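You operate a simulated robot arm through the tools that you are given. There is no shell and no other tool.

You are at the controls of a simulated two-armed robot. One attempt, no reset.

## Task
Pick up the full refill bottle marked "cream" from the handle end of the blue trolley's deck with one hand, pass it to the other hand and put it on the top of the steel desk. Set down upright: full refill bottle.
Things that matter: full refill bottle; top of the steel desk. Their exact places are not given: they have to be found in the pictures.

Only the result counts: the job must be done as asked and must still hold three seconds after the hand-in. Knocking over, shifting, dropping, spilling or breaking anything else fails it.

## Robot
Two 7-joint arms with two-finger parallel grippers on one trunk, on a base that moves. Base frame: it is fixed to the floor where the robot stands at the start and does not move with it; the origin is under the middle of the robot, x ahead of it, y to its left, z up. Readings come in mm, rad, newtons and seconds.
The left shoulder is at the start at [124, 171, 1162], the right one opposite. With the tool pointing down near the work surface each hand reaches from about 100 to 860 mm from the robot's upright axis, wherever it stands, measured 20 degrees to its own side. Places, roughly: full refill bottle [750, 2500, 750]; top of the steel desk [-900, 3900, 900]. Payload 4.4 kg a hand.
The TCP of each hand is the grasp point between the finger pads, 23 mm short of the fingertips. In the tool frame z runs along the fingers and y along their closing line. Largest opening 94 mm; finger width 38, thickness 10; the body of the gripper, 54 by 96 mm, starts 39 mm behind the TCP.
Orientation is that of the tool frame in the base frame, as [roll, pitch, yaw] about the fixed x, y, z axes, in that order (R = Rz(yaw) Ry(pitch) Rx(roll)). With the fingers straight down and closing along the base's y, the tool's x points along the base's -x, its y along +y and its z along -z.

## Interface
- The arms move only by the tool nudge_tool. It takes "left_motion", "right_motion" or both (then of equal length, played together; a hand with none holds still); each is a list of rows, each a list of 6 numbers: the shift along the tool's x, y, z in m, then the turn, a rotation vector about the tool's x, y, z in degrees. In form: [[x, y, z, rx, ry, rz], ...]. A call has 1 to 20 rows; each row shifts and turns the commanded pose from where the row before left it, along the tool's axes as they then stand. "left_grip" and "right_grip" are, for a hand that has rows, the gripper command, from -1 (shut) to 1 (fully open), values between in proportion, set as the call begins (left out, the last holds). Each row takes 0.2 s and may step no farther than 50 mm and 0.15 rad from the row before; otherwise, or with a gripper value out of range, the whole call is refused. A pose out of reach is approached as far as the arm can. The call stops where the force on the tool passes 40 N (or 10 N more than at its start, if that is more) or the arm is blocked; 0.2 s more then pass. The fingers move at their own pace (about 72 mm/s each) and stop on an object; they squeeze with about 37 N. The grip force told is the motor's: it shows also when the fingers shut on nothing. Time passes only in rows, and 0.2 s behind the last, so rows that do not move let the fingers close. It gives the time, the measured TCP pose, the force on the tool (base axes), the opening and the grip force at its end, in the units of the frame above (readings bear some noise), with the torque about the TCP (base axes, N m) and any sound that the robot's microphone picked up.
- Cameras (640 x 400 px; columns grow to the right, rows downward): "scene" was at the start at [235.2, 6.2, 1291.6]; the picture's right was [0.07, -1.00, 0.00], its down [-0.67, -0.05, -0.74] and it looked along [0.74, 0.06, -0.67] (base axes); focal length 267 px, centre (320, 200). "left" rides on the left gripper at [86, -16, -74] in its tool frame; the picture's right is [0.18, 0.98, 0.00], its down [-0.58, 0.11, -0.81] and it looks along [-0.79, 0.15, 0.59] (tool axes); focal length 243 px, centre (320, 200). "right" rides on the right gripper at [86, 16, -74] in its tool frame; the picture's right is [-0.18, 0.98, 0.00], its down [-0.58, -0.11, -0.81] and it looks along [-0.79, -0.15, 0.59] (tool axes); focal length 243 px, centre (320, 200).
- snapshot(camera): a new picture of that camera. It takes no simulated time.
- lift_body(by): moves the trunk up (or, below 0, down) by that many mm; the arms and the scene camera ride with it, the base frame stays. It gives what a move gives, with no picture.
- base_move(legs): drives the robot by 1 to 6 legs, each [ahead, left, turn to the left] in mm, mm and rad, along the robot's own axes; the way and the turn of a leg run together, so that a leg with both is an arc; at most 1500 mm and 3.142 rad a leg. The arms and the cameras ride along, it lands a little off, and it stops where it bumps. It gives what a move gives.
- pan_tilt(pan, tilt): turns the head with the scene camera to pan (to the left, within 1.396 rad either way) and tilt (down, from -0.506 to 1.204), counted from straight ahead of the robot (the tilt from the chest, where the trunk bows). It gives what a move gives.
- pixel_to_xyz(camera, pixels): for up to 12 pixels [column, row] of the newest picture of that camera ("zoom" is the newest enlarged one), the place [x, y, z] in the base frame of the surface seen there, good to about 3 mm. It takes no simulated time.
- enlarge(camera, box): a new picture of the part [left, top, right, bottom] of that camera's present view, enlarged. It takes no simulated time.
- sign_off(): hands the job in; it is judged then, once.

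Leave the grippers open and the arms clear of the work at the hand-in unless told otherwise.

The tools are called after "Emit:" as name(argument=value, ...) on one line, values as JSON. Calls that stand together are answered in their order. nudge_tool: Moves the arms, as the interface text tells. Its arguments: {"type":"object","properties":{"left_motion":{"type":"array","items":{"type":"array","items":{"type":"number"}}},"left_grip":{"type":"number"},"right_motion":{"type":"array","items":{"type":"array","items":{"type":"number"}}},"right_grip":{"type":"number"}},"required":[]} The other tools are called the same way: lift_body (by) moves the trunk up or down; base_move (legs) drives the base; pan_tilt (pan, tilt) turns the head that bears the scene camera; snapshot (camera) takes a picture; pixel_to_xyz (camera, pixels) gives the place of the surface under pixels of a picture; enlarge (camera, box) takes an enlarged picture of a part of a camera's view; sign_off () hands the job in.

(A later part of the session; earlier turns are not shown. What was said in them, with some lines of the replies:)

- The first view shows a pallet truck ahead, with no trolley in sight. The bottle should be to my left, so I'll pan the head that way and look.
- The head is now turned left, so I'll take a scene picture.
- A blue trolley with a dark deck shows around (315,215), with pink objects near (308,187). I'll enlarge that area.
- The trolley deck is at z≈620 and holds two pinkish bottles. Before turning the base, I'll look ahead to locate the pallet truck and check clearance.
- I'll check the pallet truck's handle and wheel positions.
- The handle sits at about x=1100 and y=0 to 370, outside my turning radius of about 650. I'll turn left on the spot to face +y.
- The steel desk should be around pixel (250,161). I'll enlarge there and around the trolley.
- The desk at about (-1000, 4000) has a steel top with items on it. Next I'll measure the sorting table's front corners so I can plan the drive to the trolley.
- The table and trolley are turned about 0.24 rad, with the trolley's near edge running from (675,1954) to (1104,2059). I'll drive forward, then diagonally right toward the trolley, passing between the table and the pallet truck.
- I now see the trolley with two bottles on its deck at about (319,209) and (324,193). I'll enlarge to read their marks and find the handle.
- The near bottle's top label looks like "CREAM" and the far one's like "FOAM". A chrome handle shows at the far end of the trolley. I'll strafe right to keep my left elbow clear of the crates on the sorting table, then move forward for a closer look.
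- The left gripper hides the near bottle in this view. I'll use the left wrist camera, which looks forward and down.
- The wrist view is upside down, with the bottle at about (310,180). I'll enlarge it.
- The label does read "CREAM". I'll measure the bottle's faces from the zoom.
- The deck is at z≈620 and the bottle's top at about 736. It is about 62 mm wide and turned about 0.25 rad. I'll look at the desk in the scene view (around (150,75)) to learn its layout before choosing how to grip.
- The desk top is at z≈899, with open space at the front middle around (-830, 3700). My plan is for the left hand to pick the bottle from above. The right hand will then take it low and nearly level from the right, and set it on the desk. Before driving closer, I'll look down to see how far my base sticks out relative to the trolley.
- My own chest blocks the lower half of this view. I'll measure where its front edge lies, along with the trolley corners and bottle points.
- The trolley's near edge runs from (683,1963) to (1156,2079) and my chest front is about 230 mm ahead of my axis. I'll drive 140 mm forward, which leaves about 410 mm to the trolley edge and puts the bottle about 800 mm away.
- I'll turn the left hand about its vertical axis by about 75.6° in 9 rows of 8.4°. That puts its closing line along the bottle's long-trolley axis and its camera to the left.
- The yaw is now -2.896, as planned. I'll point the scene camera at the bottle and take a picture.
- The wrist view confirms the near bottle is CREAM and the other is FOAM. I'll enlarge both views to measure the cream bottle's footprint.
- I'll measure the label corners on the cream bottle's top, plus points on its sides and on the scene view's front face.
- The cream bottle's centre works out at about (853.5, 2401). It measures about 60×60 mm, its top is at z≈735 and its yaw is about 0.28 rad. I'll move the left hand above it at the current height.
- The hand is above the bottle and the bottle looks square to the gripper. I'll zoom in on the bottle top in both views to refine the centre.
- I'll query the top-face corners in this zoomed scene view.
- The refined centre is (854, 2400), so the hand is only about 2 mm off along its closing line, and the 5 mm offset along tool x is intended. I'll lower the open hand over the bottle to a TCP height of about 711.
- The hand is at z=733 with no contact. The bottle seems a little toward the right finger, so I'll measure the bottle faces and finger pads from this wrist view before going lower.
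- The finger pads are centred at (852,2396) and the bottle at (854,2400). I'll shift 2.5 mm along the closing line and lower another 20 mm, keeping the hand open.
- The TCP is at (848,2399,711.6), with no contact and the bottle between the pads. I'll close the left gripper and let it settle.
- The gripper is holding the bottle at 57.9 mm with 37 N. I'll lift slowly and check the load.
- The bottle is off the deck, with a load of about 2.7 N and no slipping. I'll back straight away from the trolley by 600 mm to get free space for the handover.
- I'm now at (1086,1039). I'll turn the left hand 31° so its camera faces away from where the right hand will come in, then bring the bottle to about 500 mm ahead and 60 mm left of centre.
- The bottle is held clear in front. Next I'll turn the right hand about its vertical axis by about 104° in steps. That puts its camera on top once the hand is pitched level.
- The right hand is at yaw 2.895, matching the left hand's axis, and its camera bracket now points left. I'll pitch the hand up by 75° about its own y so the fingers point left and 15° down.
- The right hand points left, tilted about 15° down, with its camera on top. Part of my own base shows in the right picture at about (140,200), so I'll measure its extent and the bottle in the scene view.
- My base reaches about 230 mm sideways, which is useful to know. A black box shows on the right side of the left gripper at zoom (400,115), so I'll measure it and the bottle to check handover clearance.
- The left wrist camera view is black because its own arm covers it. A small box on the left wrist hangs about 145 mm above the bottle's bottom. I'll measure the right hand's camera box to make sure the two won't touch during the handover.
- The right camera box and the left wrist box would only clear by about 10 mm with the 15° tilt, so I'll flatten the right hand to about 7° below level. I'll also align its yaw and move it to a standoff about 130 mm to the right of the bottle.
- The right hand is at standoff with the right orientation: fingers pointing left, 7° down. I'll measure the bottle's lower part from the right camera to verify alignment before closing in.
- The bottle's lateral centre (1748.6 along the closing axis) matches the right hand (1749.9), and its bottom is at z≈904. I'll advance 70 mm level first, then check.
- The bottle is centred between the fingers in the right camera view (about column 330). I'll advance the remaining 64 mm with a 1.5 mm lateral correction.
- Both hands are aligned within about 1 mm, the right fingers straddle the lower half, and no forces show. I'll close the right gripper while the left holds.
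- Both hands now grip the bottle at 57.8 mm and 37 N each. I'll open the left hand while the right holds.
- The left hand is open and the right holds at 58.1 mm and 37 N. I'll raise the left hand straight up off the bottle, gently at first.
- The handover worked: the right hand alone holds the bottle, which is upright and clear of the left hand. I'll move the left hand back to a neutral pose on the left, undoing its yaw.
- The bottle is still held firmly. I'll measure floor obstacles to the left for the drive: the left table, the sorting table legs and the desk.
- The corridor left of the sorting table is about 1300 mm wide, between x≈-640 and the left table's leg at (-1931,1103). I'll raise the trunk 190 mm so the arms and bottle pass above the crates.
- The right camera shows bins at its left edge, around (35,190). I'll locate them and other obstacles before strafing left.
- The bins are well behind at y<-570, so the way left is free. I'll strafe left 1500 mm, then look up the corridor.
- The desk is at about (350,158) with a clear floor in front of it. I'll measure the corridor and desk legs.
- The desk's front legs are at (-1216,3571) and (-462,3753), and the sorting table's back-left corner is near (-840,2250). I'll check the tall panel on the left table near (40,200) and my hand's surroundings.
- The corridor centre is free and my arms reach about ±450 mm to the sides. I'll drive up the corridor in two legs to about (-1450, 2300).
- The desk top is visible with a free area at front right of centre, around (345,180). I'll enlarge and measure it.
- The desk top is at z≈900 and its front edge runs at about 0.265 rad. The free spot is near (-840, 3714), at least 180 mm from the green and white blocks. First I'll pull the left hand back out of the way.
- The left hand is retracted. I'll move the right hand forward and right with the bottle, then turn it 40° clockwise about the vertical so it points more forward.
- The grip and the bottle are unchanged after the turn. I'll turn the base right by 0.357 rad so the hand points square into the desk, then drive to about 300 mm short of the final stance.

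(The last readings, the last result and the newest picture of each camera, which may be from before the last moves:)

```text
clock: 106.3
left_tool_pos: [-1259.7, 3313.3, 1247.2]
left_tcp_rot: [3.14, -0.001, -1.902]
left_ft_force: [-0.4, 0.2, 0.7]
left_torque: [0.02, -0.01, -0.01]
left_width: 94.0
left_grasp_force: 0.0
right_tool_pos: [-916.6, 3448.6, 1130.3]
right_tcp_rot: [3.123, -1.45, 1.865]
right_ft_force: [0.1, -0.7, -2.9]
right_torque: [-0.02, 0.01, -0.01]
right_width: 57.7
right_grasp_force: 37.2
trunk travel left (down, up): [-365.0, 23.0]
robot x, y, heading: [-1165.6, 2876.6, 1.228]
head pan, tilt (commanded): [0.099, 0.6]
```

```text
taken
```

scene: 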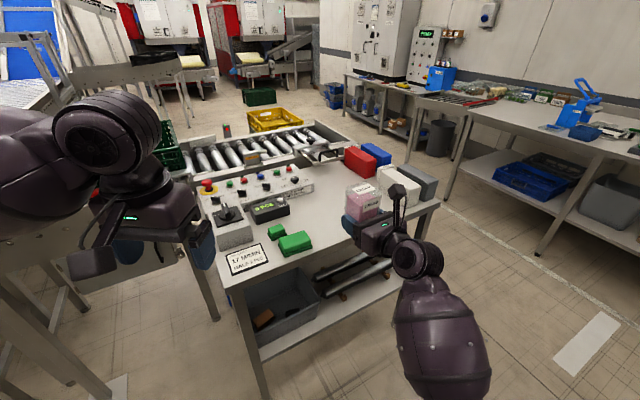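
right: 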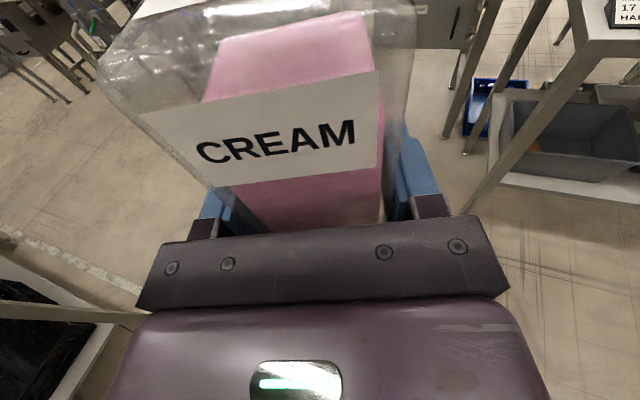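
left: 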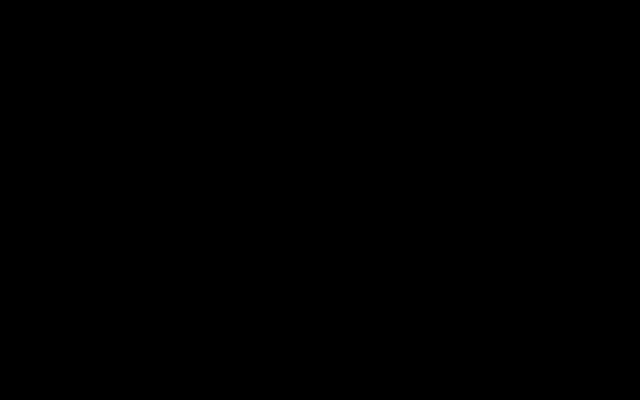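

I have a good view of the desk from here. I'll measure the front edge and the objects around the free spot.

Emit:
pixel_to_xyz(camera="scene", pixels=[[230, 281], [270, 266], [310, 251], [340, 239], [425, 208], [320, 235], [330, 215], [300, 230], [312, 243], [340, 225], [265, 255], [375, 185]])

Emit:
enlarge(camera="scene", box=[220, 140, 450, 290])

```text
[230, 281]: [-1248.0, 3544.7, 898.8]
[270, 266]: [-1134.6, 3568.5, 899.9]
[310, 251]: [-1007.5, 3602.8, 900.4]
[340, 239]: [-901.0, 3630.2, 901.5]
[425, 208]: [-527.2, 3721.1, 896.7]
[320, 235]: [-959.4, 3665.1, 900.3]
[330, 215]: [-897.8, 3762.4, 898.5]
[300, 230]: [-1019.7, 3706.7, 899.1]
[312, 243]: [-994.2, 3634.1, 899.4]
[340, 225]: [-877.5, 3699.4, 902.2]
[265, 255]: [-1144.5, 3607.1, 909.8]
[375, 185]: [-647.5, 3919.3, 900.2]
```

```text
2.67 times, centred on (335, 215) of scene
```

zoom: 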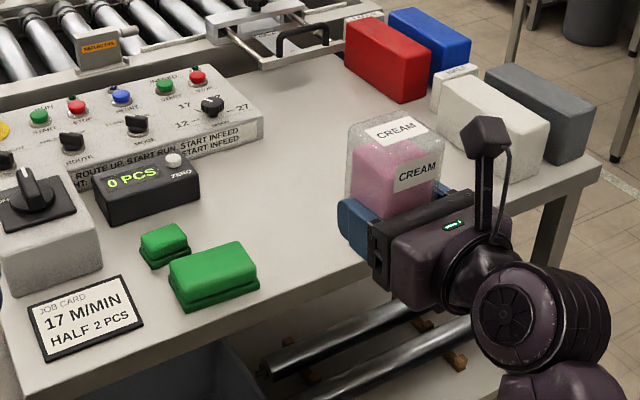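

The front edge line fits a slope of 0.244 with the top at z=900, and the hand points within 0.03 rad of square to it. I'll drive 279 mm ahead and 18 mm left, which puts the bottle above the spot 75 mm inside the edge while staying high.

Emit:
base_move(legs=[[279, 18, 0]])

Emit:
snapshot(camera="scene")

Emit:
snapshot(camera="right")

```text
clock: 108.3
left_tool_pos: [-1181.4, 3581.0, 1247.6]
left_tcp_rot: [3.142, 0.0, -1.908]
left_ft_force: [0.5, 0.3, -0.1]
left_torque: [-0.02, 0.01, 0.0]
left_width: 94.2
left_grasp_force: 0.1
right_tool_pos: [-839.0, 3714.1, 1128.9]
right_tcp_rot: [3.124, -1.45, 1.855]
right_ft_force: [-0.4, -0.8, -2.7]
right_torque: [0.01, -0.01, 0.02]
right_width: 57.7
right_grasp_force: 36.7
trunk travel left (down, up): [-365.0, 23.0]
robot x, y, heading: [-1088.5, 3139.5, 1.221]
head pan, tilt (commanded): [0.099, 0.6]
```

```text
taken
```

scene: 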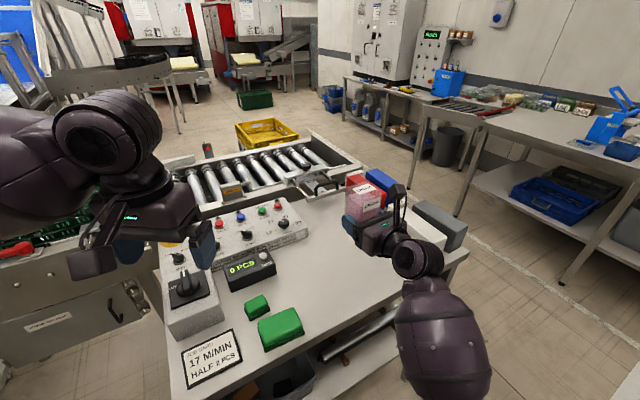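

```text
taken
```

right: 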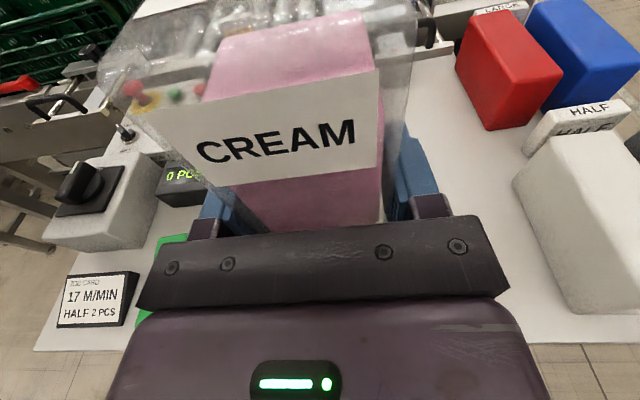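

The TCP is at (-839,3714) above the free spot. Before lowering, I want to know if a box hangs under the right gripper like the one on the left wrist, since it could meet the desk edge. The left camera may see the right hand.

Emit:
snapshot(camera="left")

Emit:
enlarge(camera="left", box=[0, 120, 200, 260])

```text
taken
```

left: 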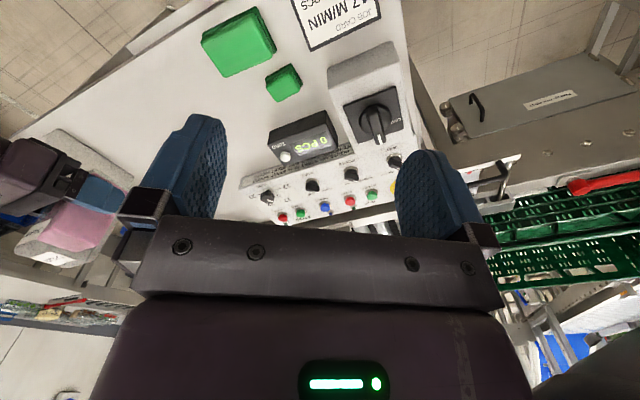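

```text
2.86 times, centred on (100, 190) of left
```

zoom: 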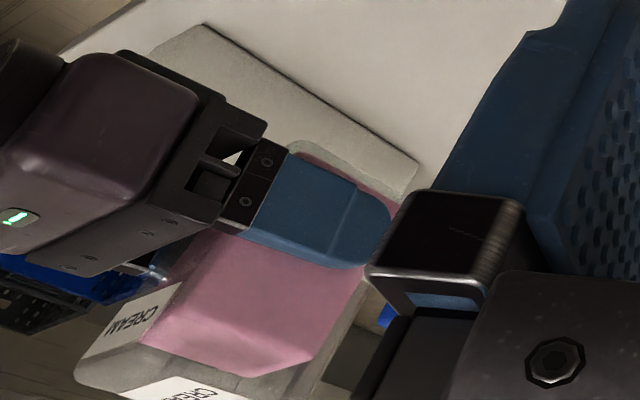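

No box shows under the right gripper in this partial, upside-down view, but its wrist is cut off. I'll yaw the left hand 40° so its camera sees the whole right hand between its fingers.

Emit:
nudge_tool(left_motion=[[0, 0, 0, 0, 0, 8.0], [0, 0, 0, 0, 0, 8.0], [0, 0, 0, 0, 0, 8.0], [0, 0, 0, 0, 0, 8.0], [0, 0, 0, 0, 0, 8.0], [0, 0, 0, 0, 0, 8.0], [0, 0, 0, 0, 0, 0]], left_grip=1)

Emit:
snapshot(camera="left")

```text
clock: 109.9
left_tool_pos: [-1180.4, 3581.5, 1247.2]
left_tcp_rot: [3.141, 0.001, -2.747]
left_ft_force: [-0.5, -1.3, 0.4]
left_torque: [-0.03, 0.02, 0.0]
left_width: 93.9
left_grasp_force: 0.1
right_tool_pos: [-839.2, 3713.9, 1129.2]
right_tcp_rot: [3.121, -1.449, 1.858]
right_ft_force: [0.2, 0.0, -2.0]
right_torque: [-0.01, -0.01, -0.01]
right_width: 58.0
right_grasp_force: 36.3
trunk travel left (down, up): [-365.0, 23.0]
robot x, y, heading: [-1091.6, 3142.6, 1.224]
head pan, tilt (commanded): [0.099, 0.6]
```

```text
taken
```

left: 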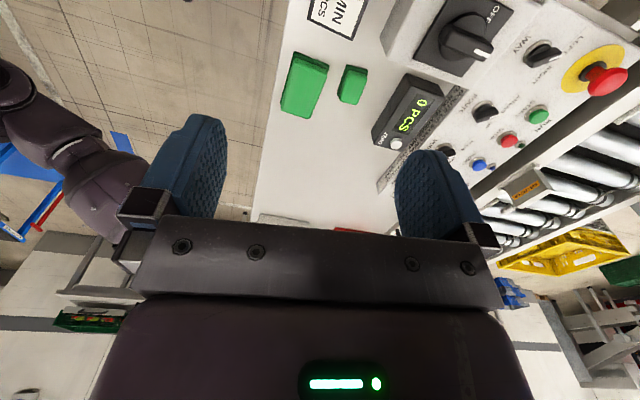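

The right hand is hidden behind the left gripper body here. I'll raise the left hand 130 mm to look down on it.

Emit:
nudge_tool(left_motion=[[0, 0, -0.035, 0, 0, 0], [0, 0, -0.035, 0, 0, 0], [0, 0, -0.035, 0, 0, 0], [0, 0, -0.035, 0, 0, 0], [0, 0, 0, 0, 0, 0]], left_grip=1)

Emit:
snapshot(camera="left")

```text
clock: 111.1
left_tool_pos: [-1178.5, 3580.8, 1388.0]
left_tcp_rot: [3.141, -0.001, -2.745]
left_ft_force: [0.3, -0.2, 0.1]
left_torque: [-0.01, -0.01, 0.01]
left_width: 94.2
left_grasp_force: 0.1
right_tool_pos: [-838.2, 3714.6, 1129.5]
right_tcp_rot: [3.12, -1.45, 1.862]
right_ft_force: [-0.5, -0.6, -2.7]
right_torque: [-0.02, 0.01, 0.0]
right_width: 57.9
right_grasp_force: 37.0
trunk travel left (down, up): [-365.0, 23.0]
robot x, y, heading: [-1083.4, 3141.4, 1.222]
head pan, tilt (commanded): [0.099, 0.6]
```

```text
taken
```

left: 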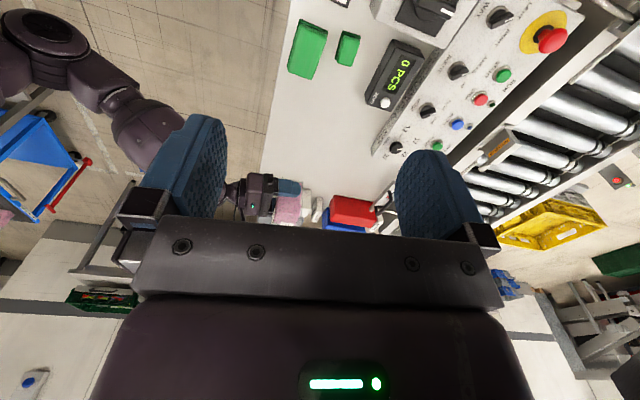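

The right hand and the bottle are now visible at about (265,195). I'll zoom in there.

Emit:
enlarge(camera="left", box=[215, 155, 335, 230])

```text
5.33 times, centred on (275, 192) of left
```

zoom: 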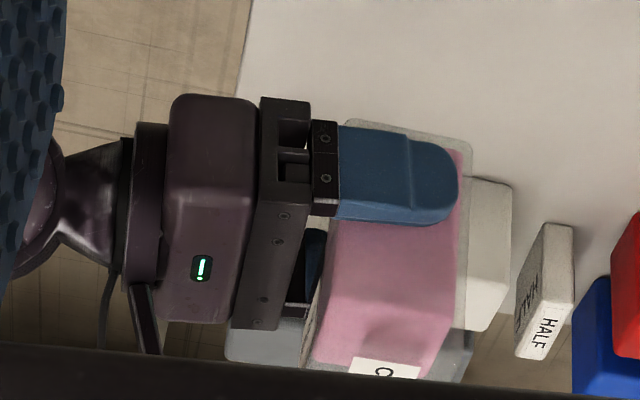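

Nothing hangs under the right gripper, so it can go low. I'll lower the bottle straight down 170 mm and check before the final contact.

Emit:
nudge_tool(right_motion=[[-0.03375, -0.0001, 0.00413, 0, 0, 0], [-0.03375, -0.0001, 0.00413, 0, 0, 0], [-0.03375, -0.0001, 0.00413, 0, 0, 0], [-0.03375, -0.0001, 0.00413, 0, 0, 0], [-0.03375, -0.0001, 0.00413, 0, 0, 0], [0, 0, 0, 0, 0, 0], [0, 0, 0, 0, 0, 0]])

Emit:
snapshot(camera="scene")

Emit:
snapshot(camera="right")

Emit:
snapshot(camera="left")

```text
clock: 112.7
left_tool_pos: [-1179.7, 3580.5, 1387.4]
left_tcp_rot: [-3.141, 0.001, -2.746]
left_ft_force: [-0.4, -0.3, 0.2]
left_torque: [0.0, 0.0, -0.02]
left_width: 94.1
left_grasp_force: 0.1
right_tool_pos: [-840.0, 3714.2, 958.8]
right_tcp_rot: [3.121, -1.45, 1.858]
right_ft_force: [-0.1, 0.5, -2.5]
right_torque: [0.01, -0.01, -0.01]
right_width: 57.6
right_grasp_force: 36.5
trunk travel left (down, up): [-365.0, 23.0]
robot x, y, heading: [-1083.6, 3143.3, 1.228]
head pan, tilt (commanded): [0.099, 0.6]
```

```text
taken
```

scene: 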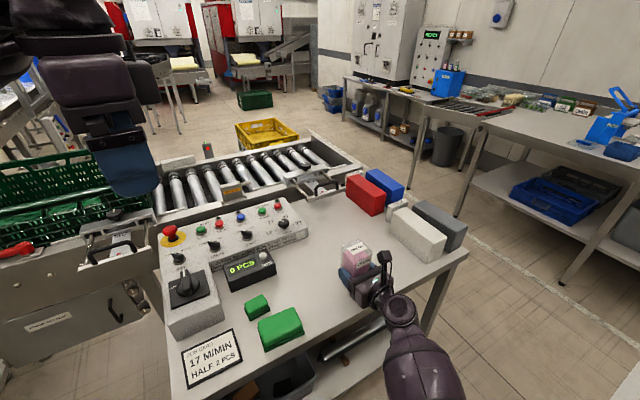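

```text
taken
```

right: 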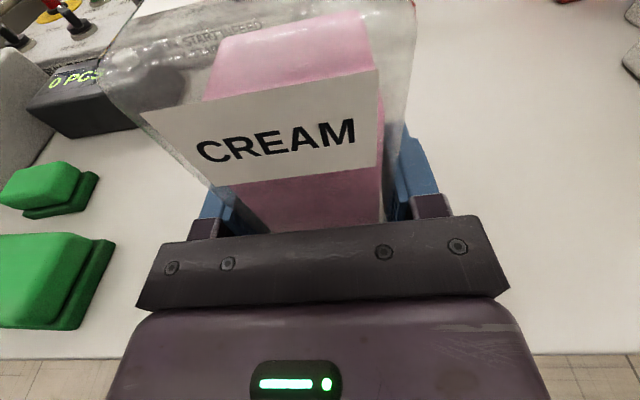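

```text
taken
```

left: 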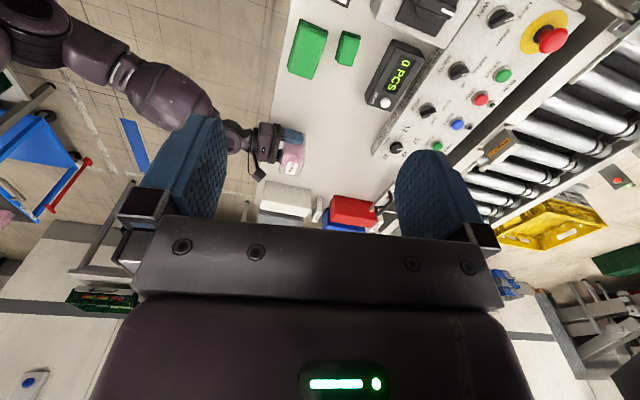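

The bottle is about 23 mm above the desk with plenty of room around it. I'll zoom both views to judge the gap and edge distance.

Emit:
enlarge(camera="scene", box=[300, 210, 440, 330])

Emit:
pixel_to_xyz(camera="scene", pixels=[[335, 290], [320, 300], [350, 312], [330, 270], [375, 255], [410, 285], [420, 282], [330, 325], [355, 245], [343, 280]])

Emit:
enlarge(camera="left", box=[210, 90, 350, 200])

```text
3.33 times, centred on (370, 270) of scene
```

zoom: 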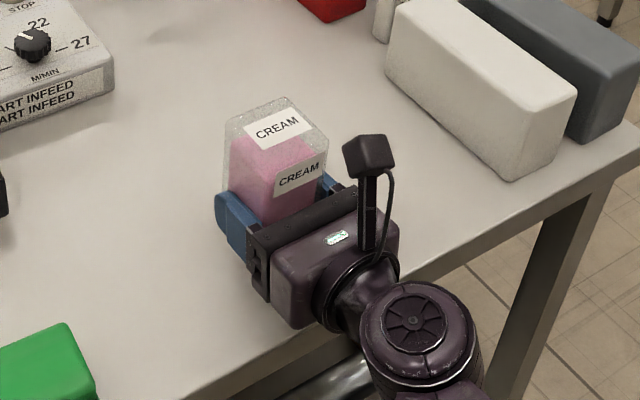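

```text
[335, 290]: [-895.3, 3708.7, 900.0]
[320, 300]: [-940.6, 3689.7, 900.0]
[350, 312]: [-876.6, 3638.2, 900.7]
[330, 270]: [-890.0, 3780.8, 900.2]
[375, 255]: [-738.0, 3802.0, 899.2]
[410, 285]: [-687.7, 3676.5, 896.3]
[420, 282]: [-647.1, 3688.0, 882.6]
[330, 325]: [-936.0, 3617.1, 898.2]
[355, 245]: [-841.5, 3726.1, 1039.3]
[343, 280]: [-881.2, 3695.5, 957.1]
```

```text
3.64 times, centred on (280, 145) of left
```

zoom: 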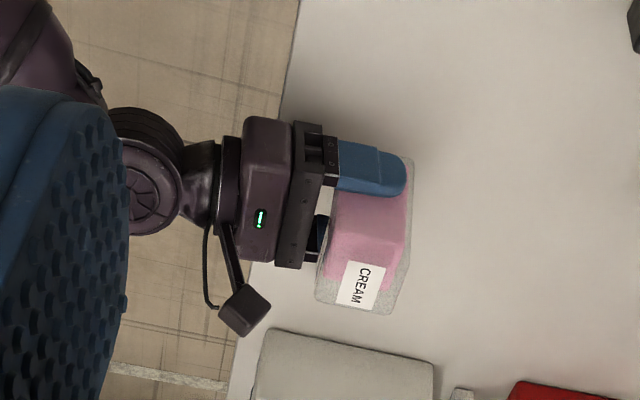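

The desk is at z=900.0 and the bottle's bottom at about 924. I'll lower 20 mm slowly.

Emit:
nudge_tool(right_motion=[[-0.00496, 0, 0.00061, 0, 0, 0], [-0.00496, 0, 0.00061, 0, 0, 0], [-0.00496, 0, 0.00061, 0, 0, 0], [-0.00496, 0, 0.00061, 0, 0, 0], [0, 0, 0, 0, 0, 0], [0, 0, 0, 0, 0, 0]])

```text
clock: 114.1
left_tool_pos: [-1179.9, 3579.2, 1388.6]
left_tcp_rot: [-3.14, 0.001, -2.747]
left_ft_force: [0.8, -0.3, 0.2]
left_torque: [0.02, -0.02, 0.0]
left_width: 93.8
left_grasp_force: 0.0
right_tool_pos: [-839.4, 3713.2, 942.1]
right_tcp_rot: [3.106, -1.454, 1.872]
right_ft_force: [2.9, 1.5, 15.9]
right_torque: [-0.94, -0.09, 0.14]
right_width: 57.9
right_grasp_force: 37.2
trunk travel left (down, up): [-365.0, 23.0]
robot x, y, heading: [-1084.2, 3141.4, 1.223]
head pan, tilt (commanded): [0.099, 0.6]
```

Contact force of about 16 N came 3 to 4 mm earlier than expected, and the torque suggests it acts about 50 mm behind the TCP. I'll look closely before doing anything else.

Emit:
enlarge(camera="left", box=[210, 80, 330, 160])

Emit:
enlarge(camera="scene", box=[320, 220, 430, 320])

Emit:
snapshot(camera="right")

```text
5.00 times, centred on (270, 120) of left
```

zoom: 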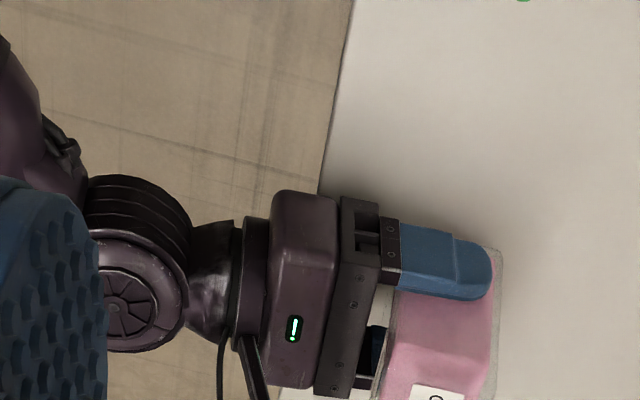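

```text
4.00 times, centred on (375, 270) of scene
```

zoom: 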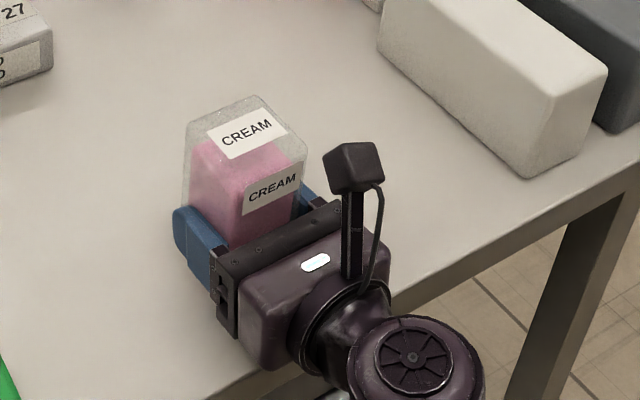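

```text
taken
```

right: 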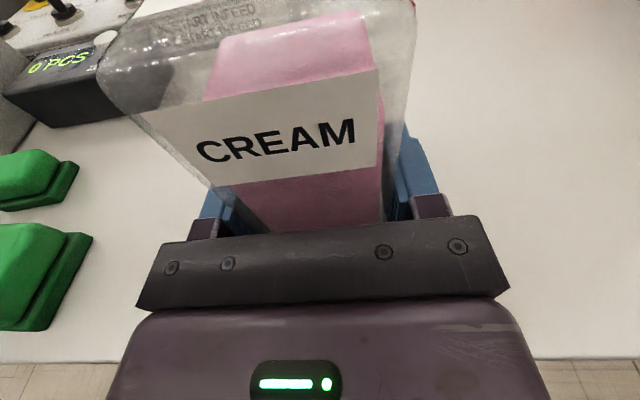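

I'll measure the gripper's lower parts and the bottle's bottom edge from the left camera's zoom.

Emit:
enlarge(camera="left", box=[210, 80, 330, 160])

Emit:
pixel_to_xyz(camera="zoom", pixels=[[300, 200], [285, 195], [330, 205], [345, 200], [375, 205], [390, 222], [430, 232], [480, 245], [497, 255], [250, 222], [350, 190], [420, 215]])

```text
5.00 times, centred on (270, 120) of left
```

zoom: 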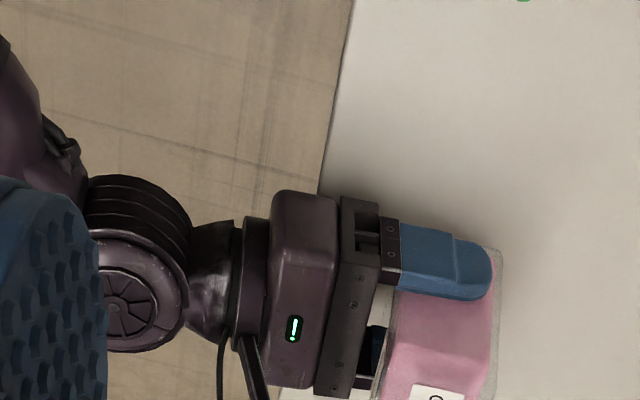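

```text
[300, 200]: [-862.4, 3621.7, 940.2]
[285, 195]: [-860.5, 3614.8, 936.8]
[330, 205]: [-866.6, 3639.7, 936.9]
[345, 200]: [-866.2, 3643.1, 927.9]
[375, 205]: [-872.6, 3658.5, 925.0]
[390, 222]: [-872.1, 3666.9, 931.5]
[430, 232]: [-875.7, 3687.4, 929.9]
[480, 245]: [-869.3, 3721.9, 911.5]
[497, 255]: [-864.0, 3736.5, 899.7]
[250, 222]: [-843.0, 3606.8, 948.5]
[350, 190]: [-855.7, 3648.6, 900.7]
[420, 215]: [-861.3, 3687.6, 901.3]
```

The visible gripper parts sit at z≥925, so something underneath seems to be touching, perhaps a small box like the one I saw on the left wrist. I'll first raise the right hand 12 mm off the contact, then examine the left wrist's matching part.

Emit:
nudge_tool(right_motion=[[0.00596, 0, -0.00073, 0, 0, 0], [0.00596, 0, -0.00073, 0, 0, 0], [0, 0, 0, 0, 0, 0]])

Emit:
enlarge(camera="scene", box=[0, 0, 240, 220])

```text
clock: 114.9
left_tool_pos: [-1178.6, 3579.4, 1386.9]
left_tcp_rot: [3.141, 0.0, -2.745]
left_ft_force: [-0.9, -0.4, 0.0]
left_torque: [0.02, 0.02, 0.01]
left_width: 94.1
left_grasp_force: 0.1
right_tool_pos: [-839.7, 3715.1, 950.8]
right_tcp_rot: [3.126, -1.449, 1.854]
right_ft_force: [0.1, -0.2, -2.6]
right_torque: [0.03, 0.0, 0.02]
right_width: 57.6
right_grasp_force: 37.3
trunk travel left (down, up): [-365.0, 23.0]
robot x, y, heading: [-1086.7, 3139.6, 1.222]
head pan, tilt (commanded): [0.099, 0.6]
```

```text
1.82 times, centred on (120, 110) of scene
```

zoom: 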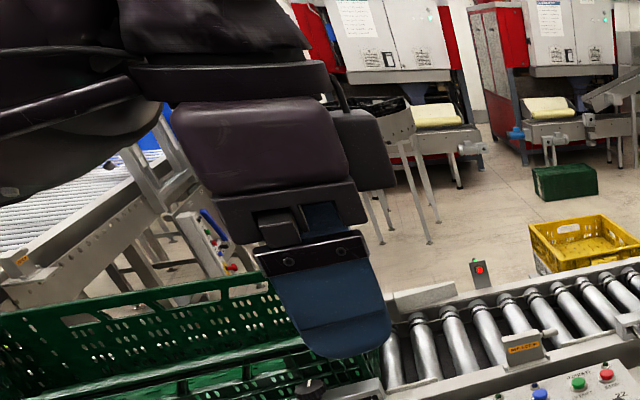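

There is a box on the side of the left wrist away from its camera (zoom (365,150)), so the right hand likely has the mirror one underneath. I'll measure it.

Emit:
pixel_to_xyz(camera="zoom", pixels=[[352, 120], [365, 150], [388, 150], [385, 185], [365, 187], [352, 185], [375, 115], [392, 180], [345, 95], [280, 150], [300, 210], [335, 310]])

```text
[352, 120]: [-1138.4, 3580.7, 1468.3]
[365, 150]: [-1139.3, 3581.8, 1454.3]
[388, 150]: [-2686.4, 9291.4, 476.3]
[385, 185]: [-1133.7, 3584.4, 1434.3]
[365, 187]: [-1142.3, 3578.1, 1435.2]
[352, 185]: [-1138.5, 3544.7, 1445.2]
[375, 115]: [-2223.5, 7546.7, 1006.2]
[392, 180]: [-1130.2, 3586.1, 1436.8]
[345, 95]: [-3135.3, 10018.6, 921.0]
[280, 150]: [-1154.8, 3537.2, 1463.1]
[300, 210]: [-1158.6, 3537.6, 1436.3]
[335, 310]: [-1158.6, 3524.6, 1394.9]
```

This matches: the box spans about 27 to 50 mm below the hand axis starting 47 mm behind the TCP, so it touched the desk first. The fix is to place the bottle a little closer to the edge so the box stays in front of it. I'll measure the edge precisely beside the hand.

Emit:
enlarge(camera="left", box=[240, 70, 310, 120])

Emit:
pixel_to_xyz(camera="left", pixels=[[283, 95], [281, 95], [280, 95], [279, 95], [278, 95], [277, 95], [276, 95], [275, 95], [274, 95], [273, 95]])

```text
8.00 times, centred on (275, 95) of left
```

zoom: 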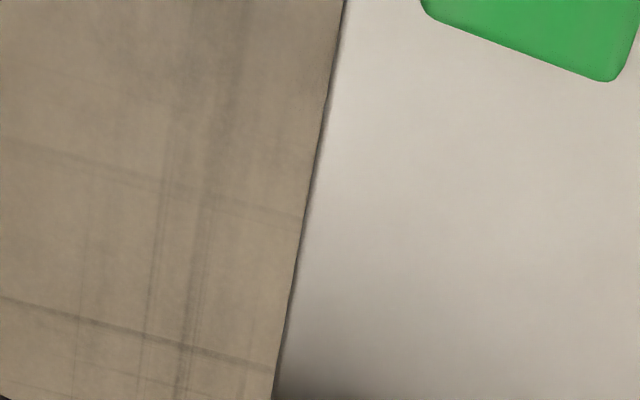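

```text
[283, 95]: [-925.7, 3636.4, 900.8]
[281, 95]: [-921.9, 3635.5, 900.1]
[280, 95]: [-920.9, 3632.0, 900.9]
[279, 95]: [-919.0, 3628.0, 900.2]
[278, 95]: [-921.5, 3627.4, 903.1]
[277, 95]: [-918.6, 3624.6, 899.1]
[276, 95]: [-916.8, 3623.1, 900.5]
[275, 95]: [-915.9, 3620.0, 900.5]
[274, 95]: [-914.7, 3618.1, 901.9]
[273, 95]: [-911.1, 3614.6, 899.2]
```

I'll sample right at the edge line in this zoom.

Emit:
pixel_to_xyz(camera="zoom", pixels=[[350, 10], [346, 10], [342, 10], [316, 200], [311, 200], [306, 200], [302, 200], [290, 380], [284, 380], [279, 380], [274, 380]])

```text
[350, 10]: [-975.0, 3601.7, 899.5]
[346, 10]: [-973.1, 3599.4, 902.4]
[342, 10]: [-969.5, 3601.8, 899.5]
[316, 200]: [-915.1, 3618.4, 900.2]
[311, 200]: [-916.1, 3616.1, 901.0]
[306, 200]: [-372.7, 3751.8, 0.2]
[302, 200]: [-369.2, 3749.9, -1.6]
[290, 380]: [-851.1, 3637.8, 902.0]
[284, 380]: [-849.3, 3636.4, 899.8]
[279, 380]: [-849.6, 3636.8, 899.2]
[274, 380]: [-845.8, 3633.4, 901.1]
```

The edge beside the hand is at y≈3635, so the TCP is now 77 mm inside it. I'll pull back 33 mm level so the box hangs in front of the edge; the bottle's centre will then be about 48 mm inside.

Emit:
nudge_tool(right_motion=[[-0.00134, 0, -0.0109, 0, 0, 0], [-0.00134, 0, -0.0109, 0, 0, 0], [-0.00134, 0, -0.0109, 0, 0, 0], [0, 0, 0, 0, 0, 0]])

Emit:
snapshot(camera="left")

Emit:
enlarge(camera="left", box=[210, 80, 330, 160])

Emit:
snapshot(camera="right")

```text
clock: 115.9
left_tool_pos: [-1178.7, 3579.6, 1386.7]
left_tcp_rot: [3.141, -0.001, -2.745]
left_ft_force: [-0.5, 0.1, 0.1]
left_torque: [0.01, 0.03, -0.02]
left_width: 94.1
left_grasp_force: 0.0
right_tool_pos: [-830.0, 3683.1, 952.4]
right_tcp_rot: [3.118, -1.451, 1.859]
right_ft_force: [0.2, -0.8, -3.4]
right_torque: [-0.05, 0.02, 0.0]
right_width: 57.8
right_grasp_force: 37.0
trunk travel left (down, up): [-365.0, 23.0]
robot x, y, heading: [-1087.6, 3141.4, 1.229]
head pan, tilt (commanded): [0.099, 0.6]
```

```text
taken
```

left: 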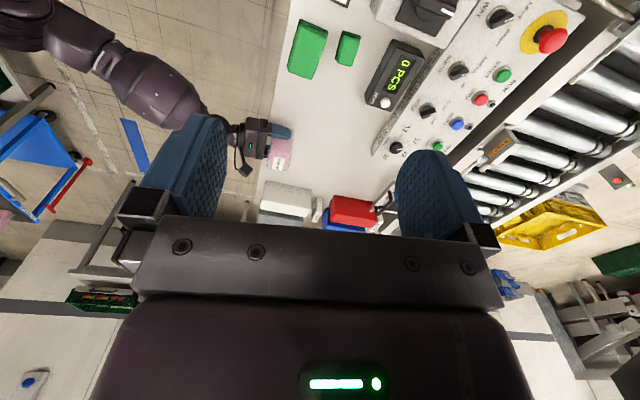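

```text
5.00 times, centred on (270, 120) of left
```

zoom: 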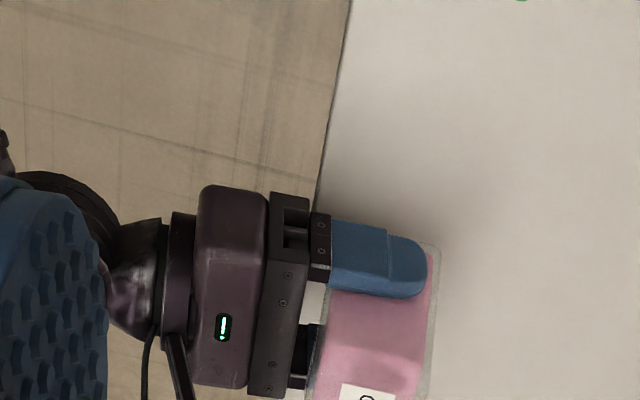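

```text
taken
```

right: 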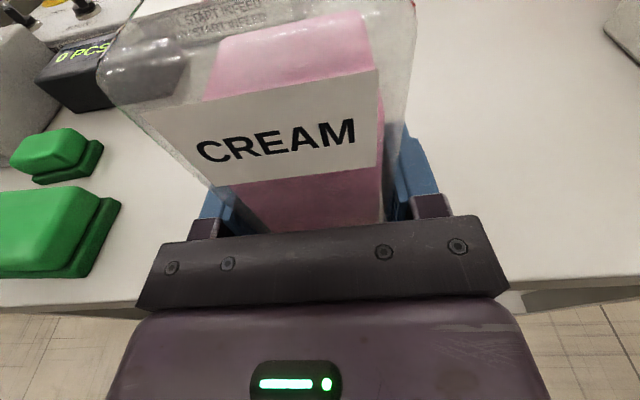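

The TCP is 44 mm inside the edge, and the box should be about 9 mm in front of it. I'll lower 10 mm, to below the height where the box touched if still blocked, and read the force.

Emit:
nudge_tool(right_motion=[[-0.00298, 0, 0.00036, 0, 0, 0], [-0.00298, 0, 0.00036, 0, 0, 0], [-0.00298, 0, 0.00036, 0, 0, 0], [-0.00298, 0, 0.00036, 0, 0, 0], [0, 0, 0, 0, 0, 0]])

```text
clock: 117.1
left_tool_pos: [-1179.2, 3580.5, 1387.1]
left_tcp_rot: [-3.14, -0.001, -2.745]
left_ft_force: [0.8, -0.1, 0.0]
left_torque: [0.01, 0.03, -0.04]
left_width: 94.0
left_grasp_force: 0.0
right_tool_pos: [-831.2, 3682.6, 940.2]
right_tcp_rot: [3.118, -1.451, 1.86]
right_ft_force: [-0.1, -1.0, -3.3]
right_torque: [0.0, 0.01, -0.02]
right_width: 57.7
right_grasp_force: 37.0
trunk travel left (down, up): [-365.0, 23.0]
robot x, y, heading: [-1083.9, 3143.7, 1.225]
head pan, tilt (commanded): [0.099, 0.6]
```

No contact at z=940, so the box now clears the edge. I'll lower in 1 mm steps toward touchdown at about 935.5.

Emit:
nudge_tool(right_motion=[[-0.00099, 0, 0.00012, 0, 0, 0], [-0.00099, 0, 0.00012, 0, 0, 0], [-0.00099, 0, 0.00012, 0, 0, 0], [-0.00099, 0, 0.00012, 0, 0, 0], [0, 0, 0, 0, 0, 0], [0, 0, 0, 0, 0, 0]])

```text
clock: 118.5
left_tool_pos: [-1177.3, 3579.5, 1387.4]
left_tcp_rot: [3.141, -0.002, -2.746]
left_ft_force: [0.1, -0.1, 0.6]
left_torque: [-0.02, -0.04, 0.04]
left_width: 94.2
left_grasp_force: 0.1
right_tool_pos: [-830.8, 3682.2, 937.1]
right_tcp_rot: [3.115, -1.452, 1.864]
right_ft_force: [1.8, 0.8, 11.2]
right_torque: [-0.4, 0.18, 0.07]
right_width: 57.7
right_grasp_force: 37.0
trunk travel left (down, up): [-365.0, 23.0]
robot x, y, heading: [-1084.6, 3139.6, 1.22]
head pan, tilt (commanded): [0.099, 0.6]
```

The bottle's bottom has touched down at z≈937 with about 14 N. I'll ease off 0.7 mm to lighten the contact.

Emit:
nudge_tool(right_motion=[[0.0007, 0, -9e-05, 0, 0, 0], [0, 0, 0, 0, 0, 0]])

Emit:
enlarge(camera="left", box=[210, 80, 330, 160])

Emit:
enlarge(camera="scene", box=[310, 210, 430, 330])

```text
clock: 119.1
left_tool_pos: [-1180.0, 3579.1, 1388.3]
left_tcp_rot: [3.14, 0.0, -2.745]
left_ft_force: [1.2, -0.7, 0.3]
left_torque: [-0.02, -0.02, 0.0]
left_width: 94.0
left_grasp_force: 0.2
right_tool_pos: [-830.8, 3681.8, 937.0]
right_tcp_rot: [3.115, -1.451, 1.865]
right_ft_force: [3.9, 1.2, 10.9]
right_torque: [-0.47, 0.14, 0.1]
right_width: 58.0
right_grasp_force: 37.5
trunk travel left (down, up): [-365.0, 23.0]
robot x, y, heading: [-1087.5, 3140.3, 1.227]
head pan, tilt (commanded): [0.099, 0.6]
```

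```text
5.00 times, centred on (270, 120) of left
```

zoom: 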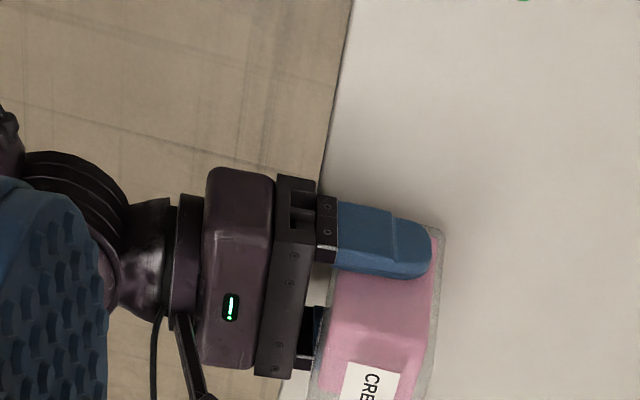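

```text
3.33 times, centred on (370, 270) of scene
```

zoom: 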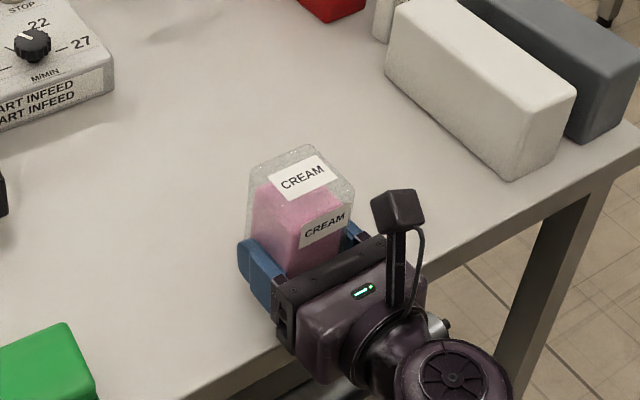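

The contact is still about 13 N, acting under the bottle's near edge. I'll ease up another 1 mm and re-read.

Emit:
nudge_tool(right_motion=[[0.001, 0, -0.00012, 0, 0, 0], [0, 0, 0, 0, 0, 0], [0, 0, 0, 0, 0, 0]])

Emit:
pixel_to_xyz(camera="zoom", pixels=[[260, 175], [305, 155], [345, 185], [280, 195], [325, 215], [310, 245], [300, 180], [255, 200]])

```text
clock: 119.9
left_tool_pos: [-1180.0, 3579.2, 1387.3]
left_tcp_rot: [-3.14, -0.001, -2.745]
left_ft_force: [-0.3, -0.2, 0.2]
left_torque: [0.02, 0.0, 0.0]
left_width: 94.0
left_grasp_force: 0.1
right_tool_pos: [-830.0, 3681.6, 936.1]
right_tcp_rot: [3.123, -1.449, 1.857]
right_ft_force: [2.1, 0.0, 2.1]
right_torque: [0.18, 0.14, -0.06]
right_width: 57.7
right_grasp_force: 36.8
trunk travel left (down, up): [-365.0, 23.0]
robot x, y, heading: [-1088.4, 3142.4, 1.22]
head pan, tilt (commanded): [0.099, 0.6]
```

```text
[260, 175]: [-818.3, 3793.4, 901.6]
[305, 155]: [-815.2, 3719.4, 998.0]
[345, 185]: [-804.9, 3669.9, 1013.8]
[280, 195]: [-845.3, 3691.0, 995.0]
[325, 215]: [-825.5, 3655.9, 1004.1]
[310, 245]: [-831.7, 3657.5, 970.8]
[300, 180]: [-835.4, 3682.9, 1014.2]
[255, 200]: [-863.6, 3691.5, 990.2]
```

The desk now carries the bottle's weight with only about 2 N extra, and its top at z=1014 confirms it stands at desk level. I'll open the right gripper.

Emit:
nudge_tool(right_motion=[[0, 0, 0, 0, 0, 0], [0, 0, 0, 0, 0, 0], [0, 0, 0, 0, 0, 0], [0, 0, 0, 0, 0, 0]], right_grip=1)

Emit:
snapshot(camera="right")

Emit:
enlarge(camera="scene", box=[310, 210, 430, 330])

Emit:
enlarge(camera="left", box=[210, 80, 330, 160])

```text
clock: 120.9
left_tool_pos: [-1180.1, 3580.1, 1387.0]
left_tcp_rot: [3.14, -0.001, -2.745]
left_ft_force: [0.3, -0.7, -0.2]
left_torque: [0.0, 0.01, 0.01]
left_width: 93.9
left_grasp_force: 0.0
right_tool_pos: [-832.0, 3681.7, 937.3]
right_tcp_rot: [3.12, -1.451, 1.857]
right_ft_force: [0.8, 0.2, -0.5]
right_torque: [0.02, 0.02, 0.02]
right_width: 94.0
right_grasp_force: 0.0
trunk travel left (down, up): [-365.0, 23.0]
robot x, y, heading: [-1085.7, 3141.1, 1.226]
head pan, tilt (commanded): [0.099, 0.6]
```

```text
taken
```

right: 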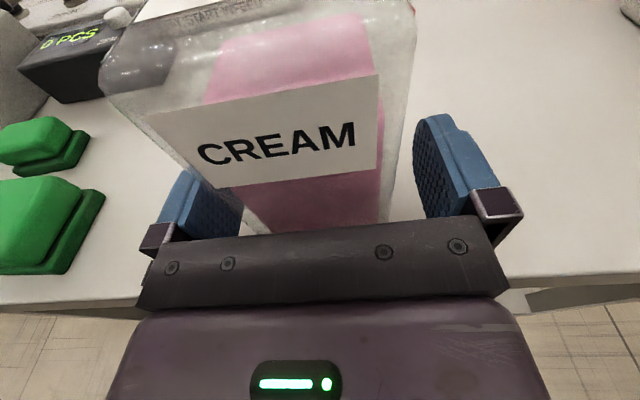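

```text
3.33 times, centred on (370, 270) of scene
```

zoom: 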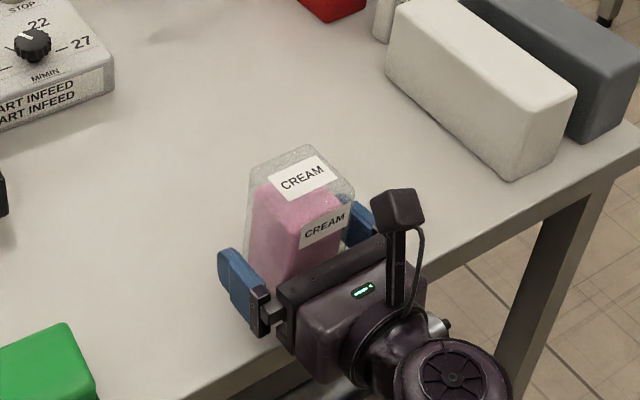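

```text
5.00 times, centred on (270, 120) of left
```

zoom: 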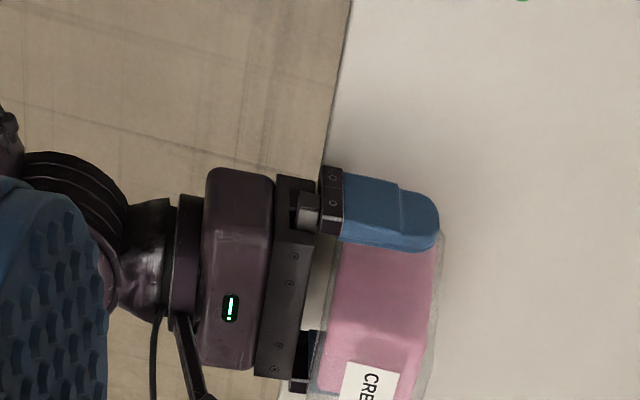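

The bottle stands free between the open fingers. I'll retreat the right hand straight back along its own axis, slowly at first.

Emit:
nudge_tool(right_motion=[[0, 0, -0.01, 0, 0, 0], [0, 0, -0.015, 0, 0, 0], [0, 0, -0.025, 0, 0, 0], [0, 0, -0.03, 0, 0, 0], [0, 0, -0.03, 0, 0, 0], [0, 0, 0, 0, 0, 0]], right_grip=1)

Emit:
snapshot(camera="right")

Emit:
snapshot(camera="scene")

```text
clock: 122.3
left_tool_pos: [-1180.2, 3581.8, 1386.7]
left_tcp_rot: [3.141, 0.001, -2.746]
left_ft_force: [0.2, 1.1, 0.8]
left_torque: [0.0, 0.02, -0.02]
left_width: 94.0
left_grasp_force: 0.2
right_tool_pos: [-801.5, 3576.8, 950.8]
right_tcp_rot: [3.121, -1.451, 1.859]
right_ft_force: [-0.3, 1.0, 0.2]
right_torque: [0.02, 0.02, 0.02]
right_width: 93.9
right_grasp_force: 0.0
trunk travel left (down, up): [-365.0, 23.0]
robot x, y, heading: [-1084.7, 3141.0, 1.222]
head pan, tilt (commanded): [0.099, 0.6]
```

```text
taken
```

right: 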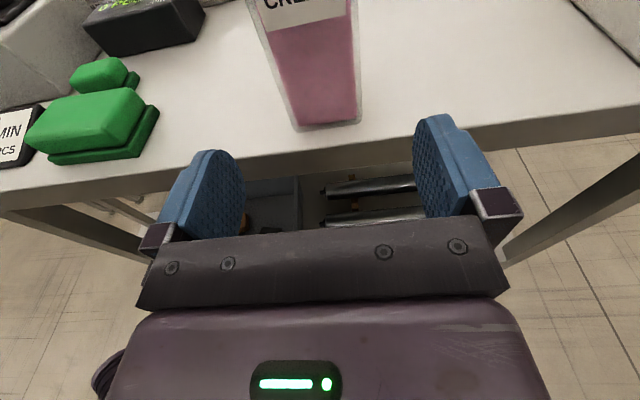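

```text
taken
```

scene: 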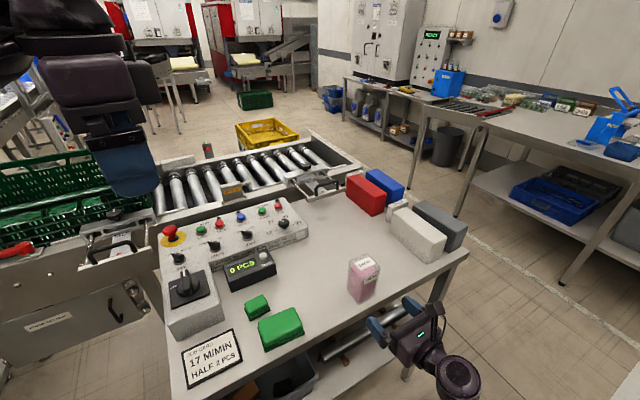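

The bottle stands upright by itself on the desk and the right hand is clear. I'll measure the bottle's bottom edge against the desk edge.

Emit:
enlarge(camera="right", box=[230, 60, 430, 185])

Emit:
pixel_to_xyz(camera="right", pixels=[[300, 128], [330, 126], [358, 120], [330, 135], [330, 145], [330, 150], [330, 155], [275, 60], [355, 60], [280, 20], [320, 18]])

Emit:
enlarge(camera="scene", box=[320, 230, 420, 320])

```text
3.20 times, centred on (330, 122) of right
```

zoom: 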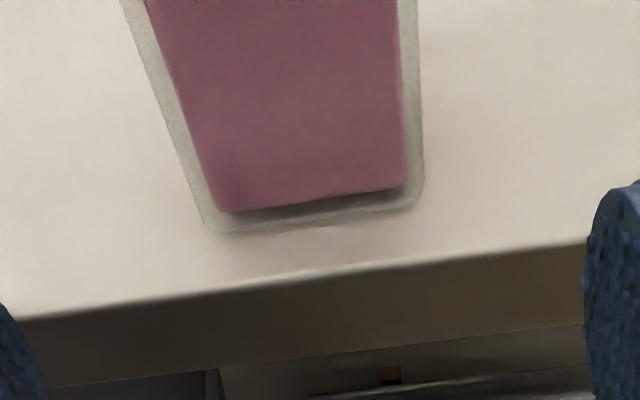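

```text
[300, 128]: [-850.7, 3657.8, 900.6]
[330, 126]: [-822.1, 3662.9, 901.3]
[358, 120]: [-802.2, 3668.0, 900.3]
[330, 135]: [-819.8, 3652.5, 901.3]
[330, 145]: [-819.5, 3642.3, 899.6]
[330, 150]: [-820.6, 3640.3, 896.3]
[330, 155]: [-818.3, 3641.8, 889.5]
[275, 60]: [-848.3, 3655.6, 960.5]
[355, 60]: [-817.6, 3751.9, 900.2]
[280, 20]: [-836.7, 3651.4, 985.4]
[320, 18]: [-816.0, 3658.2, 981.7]
```

```text
4.44 times, centred on (370, 275) of scene
```

zoom: 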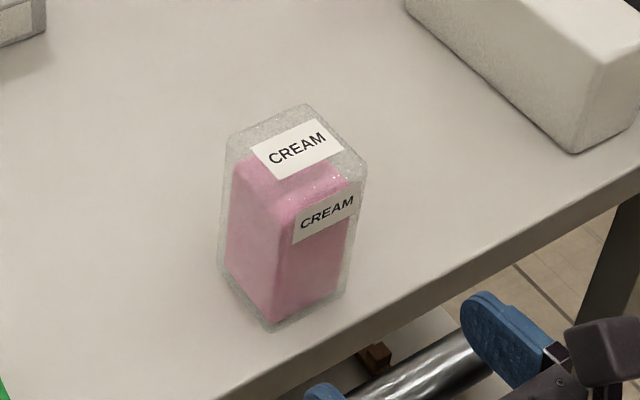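

The bottle's bottom edge is about 15 mm inside the desk edge at z=900, and it stands upright and fully on the top. I'll back the robot away 300 mm to clear both arms from the work.

Emit:
base_move(legs=[[-300, 0, 0]])

Emit:
snapshot(camera="scene")

```text
clock: 124.4
left_tool_pos: [-1281.9, 3292.5, 1388.2]
left_tcp_rot: [-3.141, -0.001, -2.75]
left_ft_force: [-0.9, 0.9, 0.3]
left_torque: [0.02, 0.0, 0.02]
left_width: 94.2
left_grasp_force: 0.0
right_tool_pos: [-904.8, 3288.1, 951.4]
right_tcp_rot: [3.115, -1.45, 1.857]
right_ft_force: [0.7, 0.3, -0.3]
right_torque: [-0.02, 0.02, -0.02]
right_width: 93.8
right_grasp_force: 0.1
trunk travel left (down, up): [-365.0, 23.0]
robot x, y, heading: [-1189.8, 2852.8, 1.213]
head pan, tilt (commanded): [0.099, 0.6]
```

```text
taken
```

scene: 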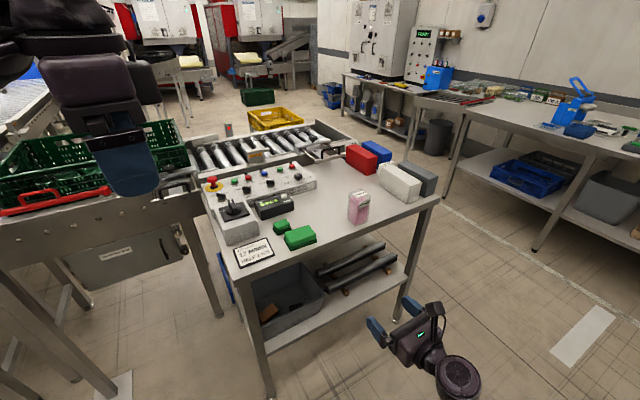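

Both arms are clear and both grippers are open. I'll take one last close look at the bottle before handing in.

Emit:
enlarge(camera="scene", box=[310, 160, 410, 250])

Emit:
pixel_to_xyz(camera="scene", pixels=[[360, 196], [358, 215], [356, 222], [366, 212], [350, 212]])

```text
4.44 times, centred on (360, 205) of scene
```

zoom: 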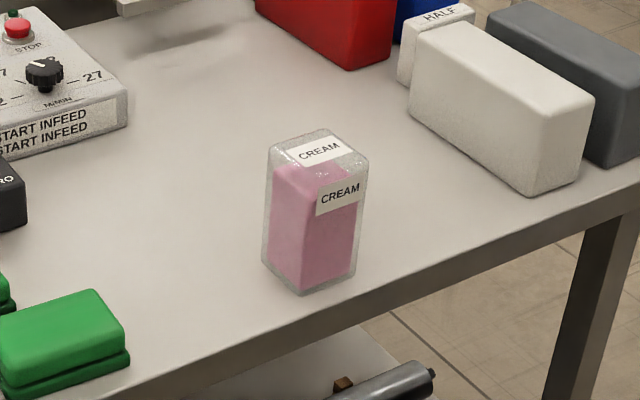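

```text
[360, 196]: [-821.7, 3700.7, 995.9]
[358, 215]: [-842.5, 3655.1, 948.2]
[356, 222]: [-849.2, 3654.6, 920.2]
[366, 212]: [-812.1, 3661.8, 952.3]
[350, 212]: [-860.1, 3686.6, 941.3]
```

The cream bottle stands upright on the desk top, nothing else has moved, and both hands are open and clear. I'm handing in the job.

Emit:
sign_off()

```text
The job is handed in.
```

The full "cream" refill bottle is standing upright on top of the steel desk, and I've handed the job in.

The left hand picked it from the trolley deck, passed it to the right hand in free space, and the right hand set it down. Both grippers are open and clear of the desk.

- **Close to the edge:** the bottle's near side is only about 15 mm inside the desk's front edge. A box under the right gripper touched the desk first when I tried further in, so I moved the bottle forward. It sits fully on the top with its bottom at desk height.
- **Brief contact:** that first try pressed on the desk surface with about 16 N. In the last picture the desk and the items on it looked undisturbed.
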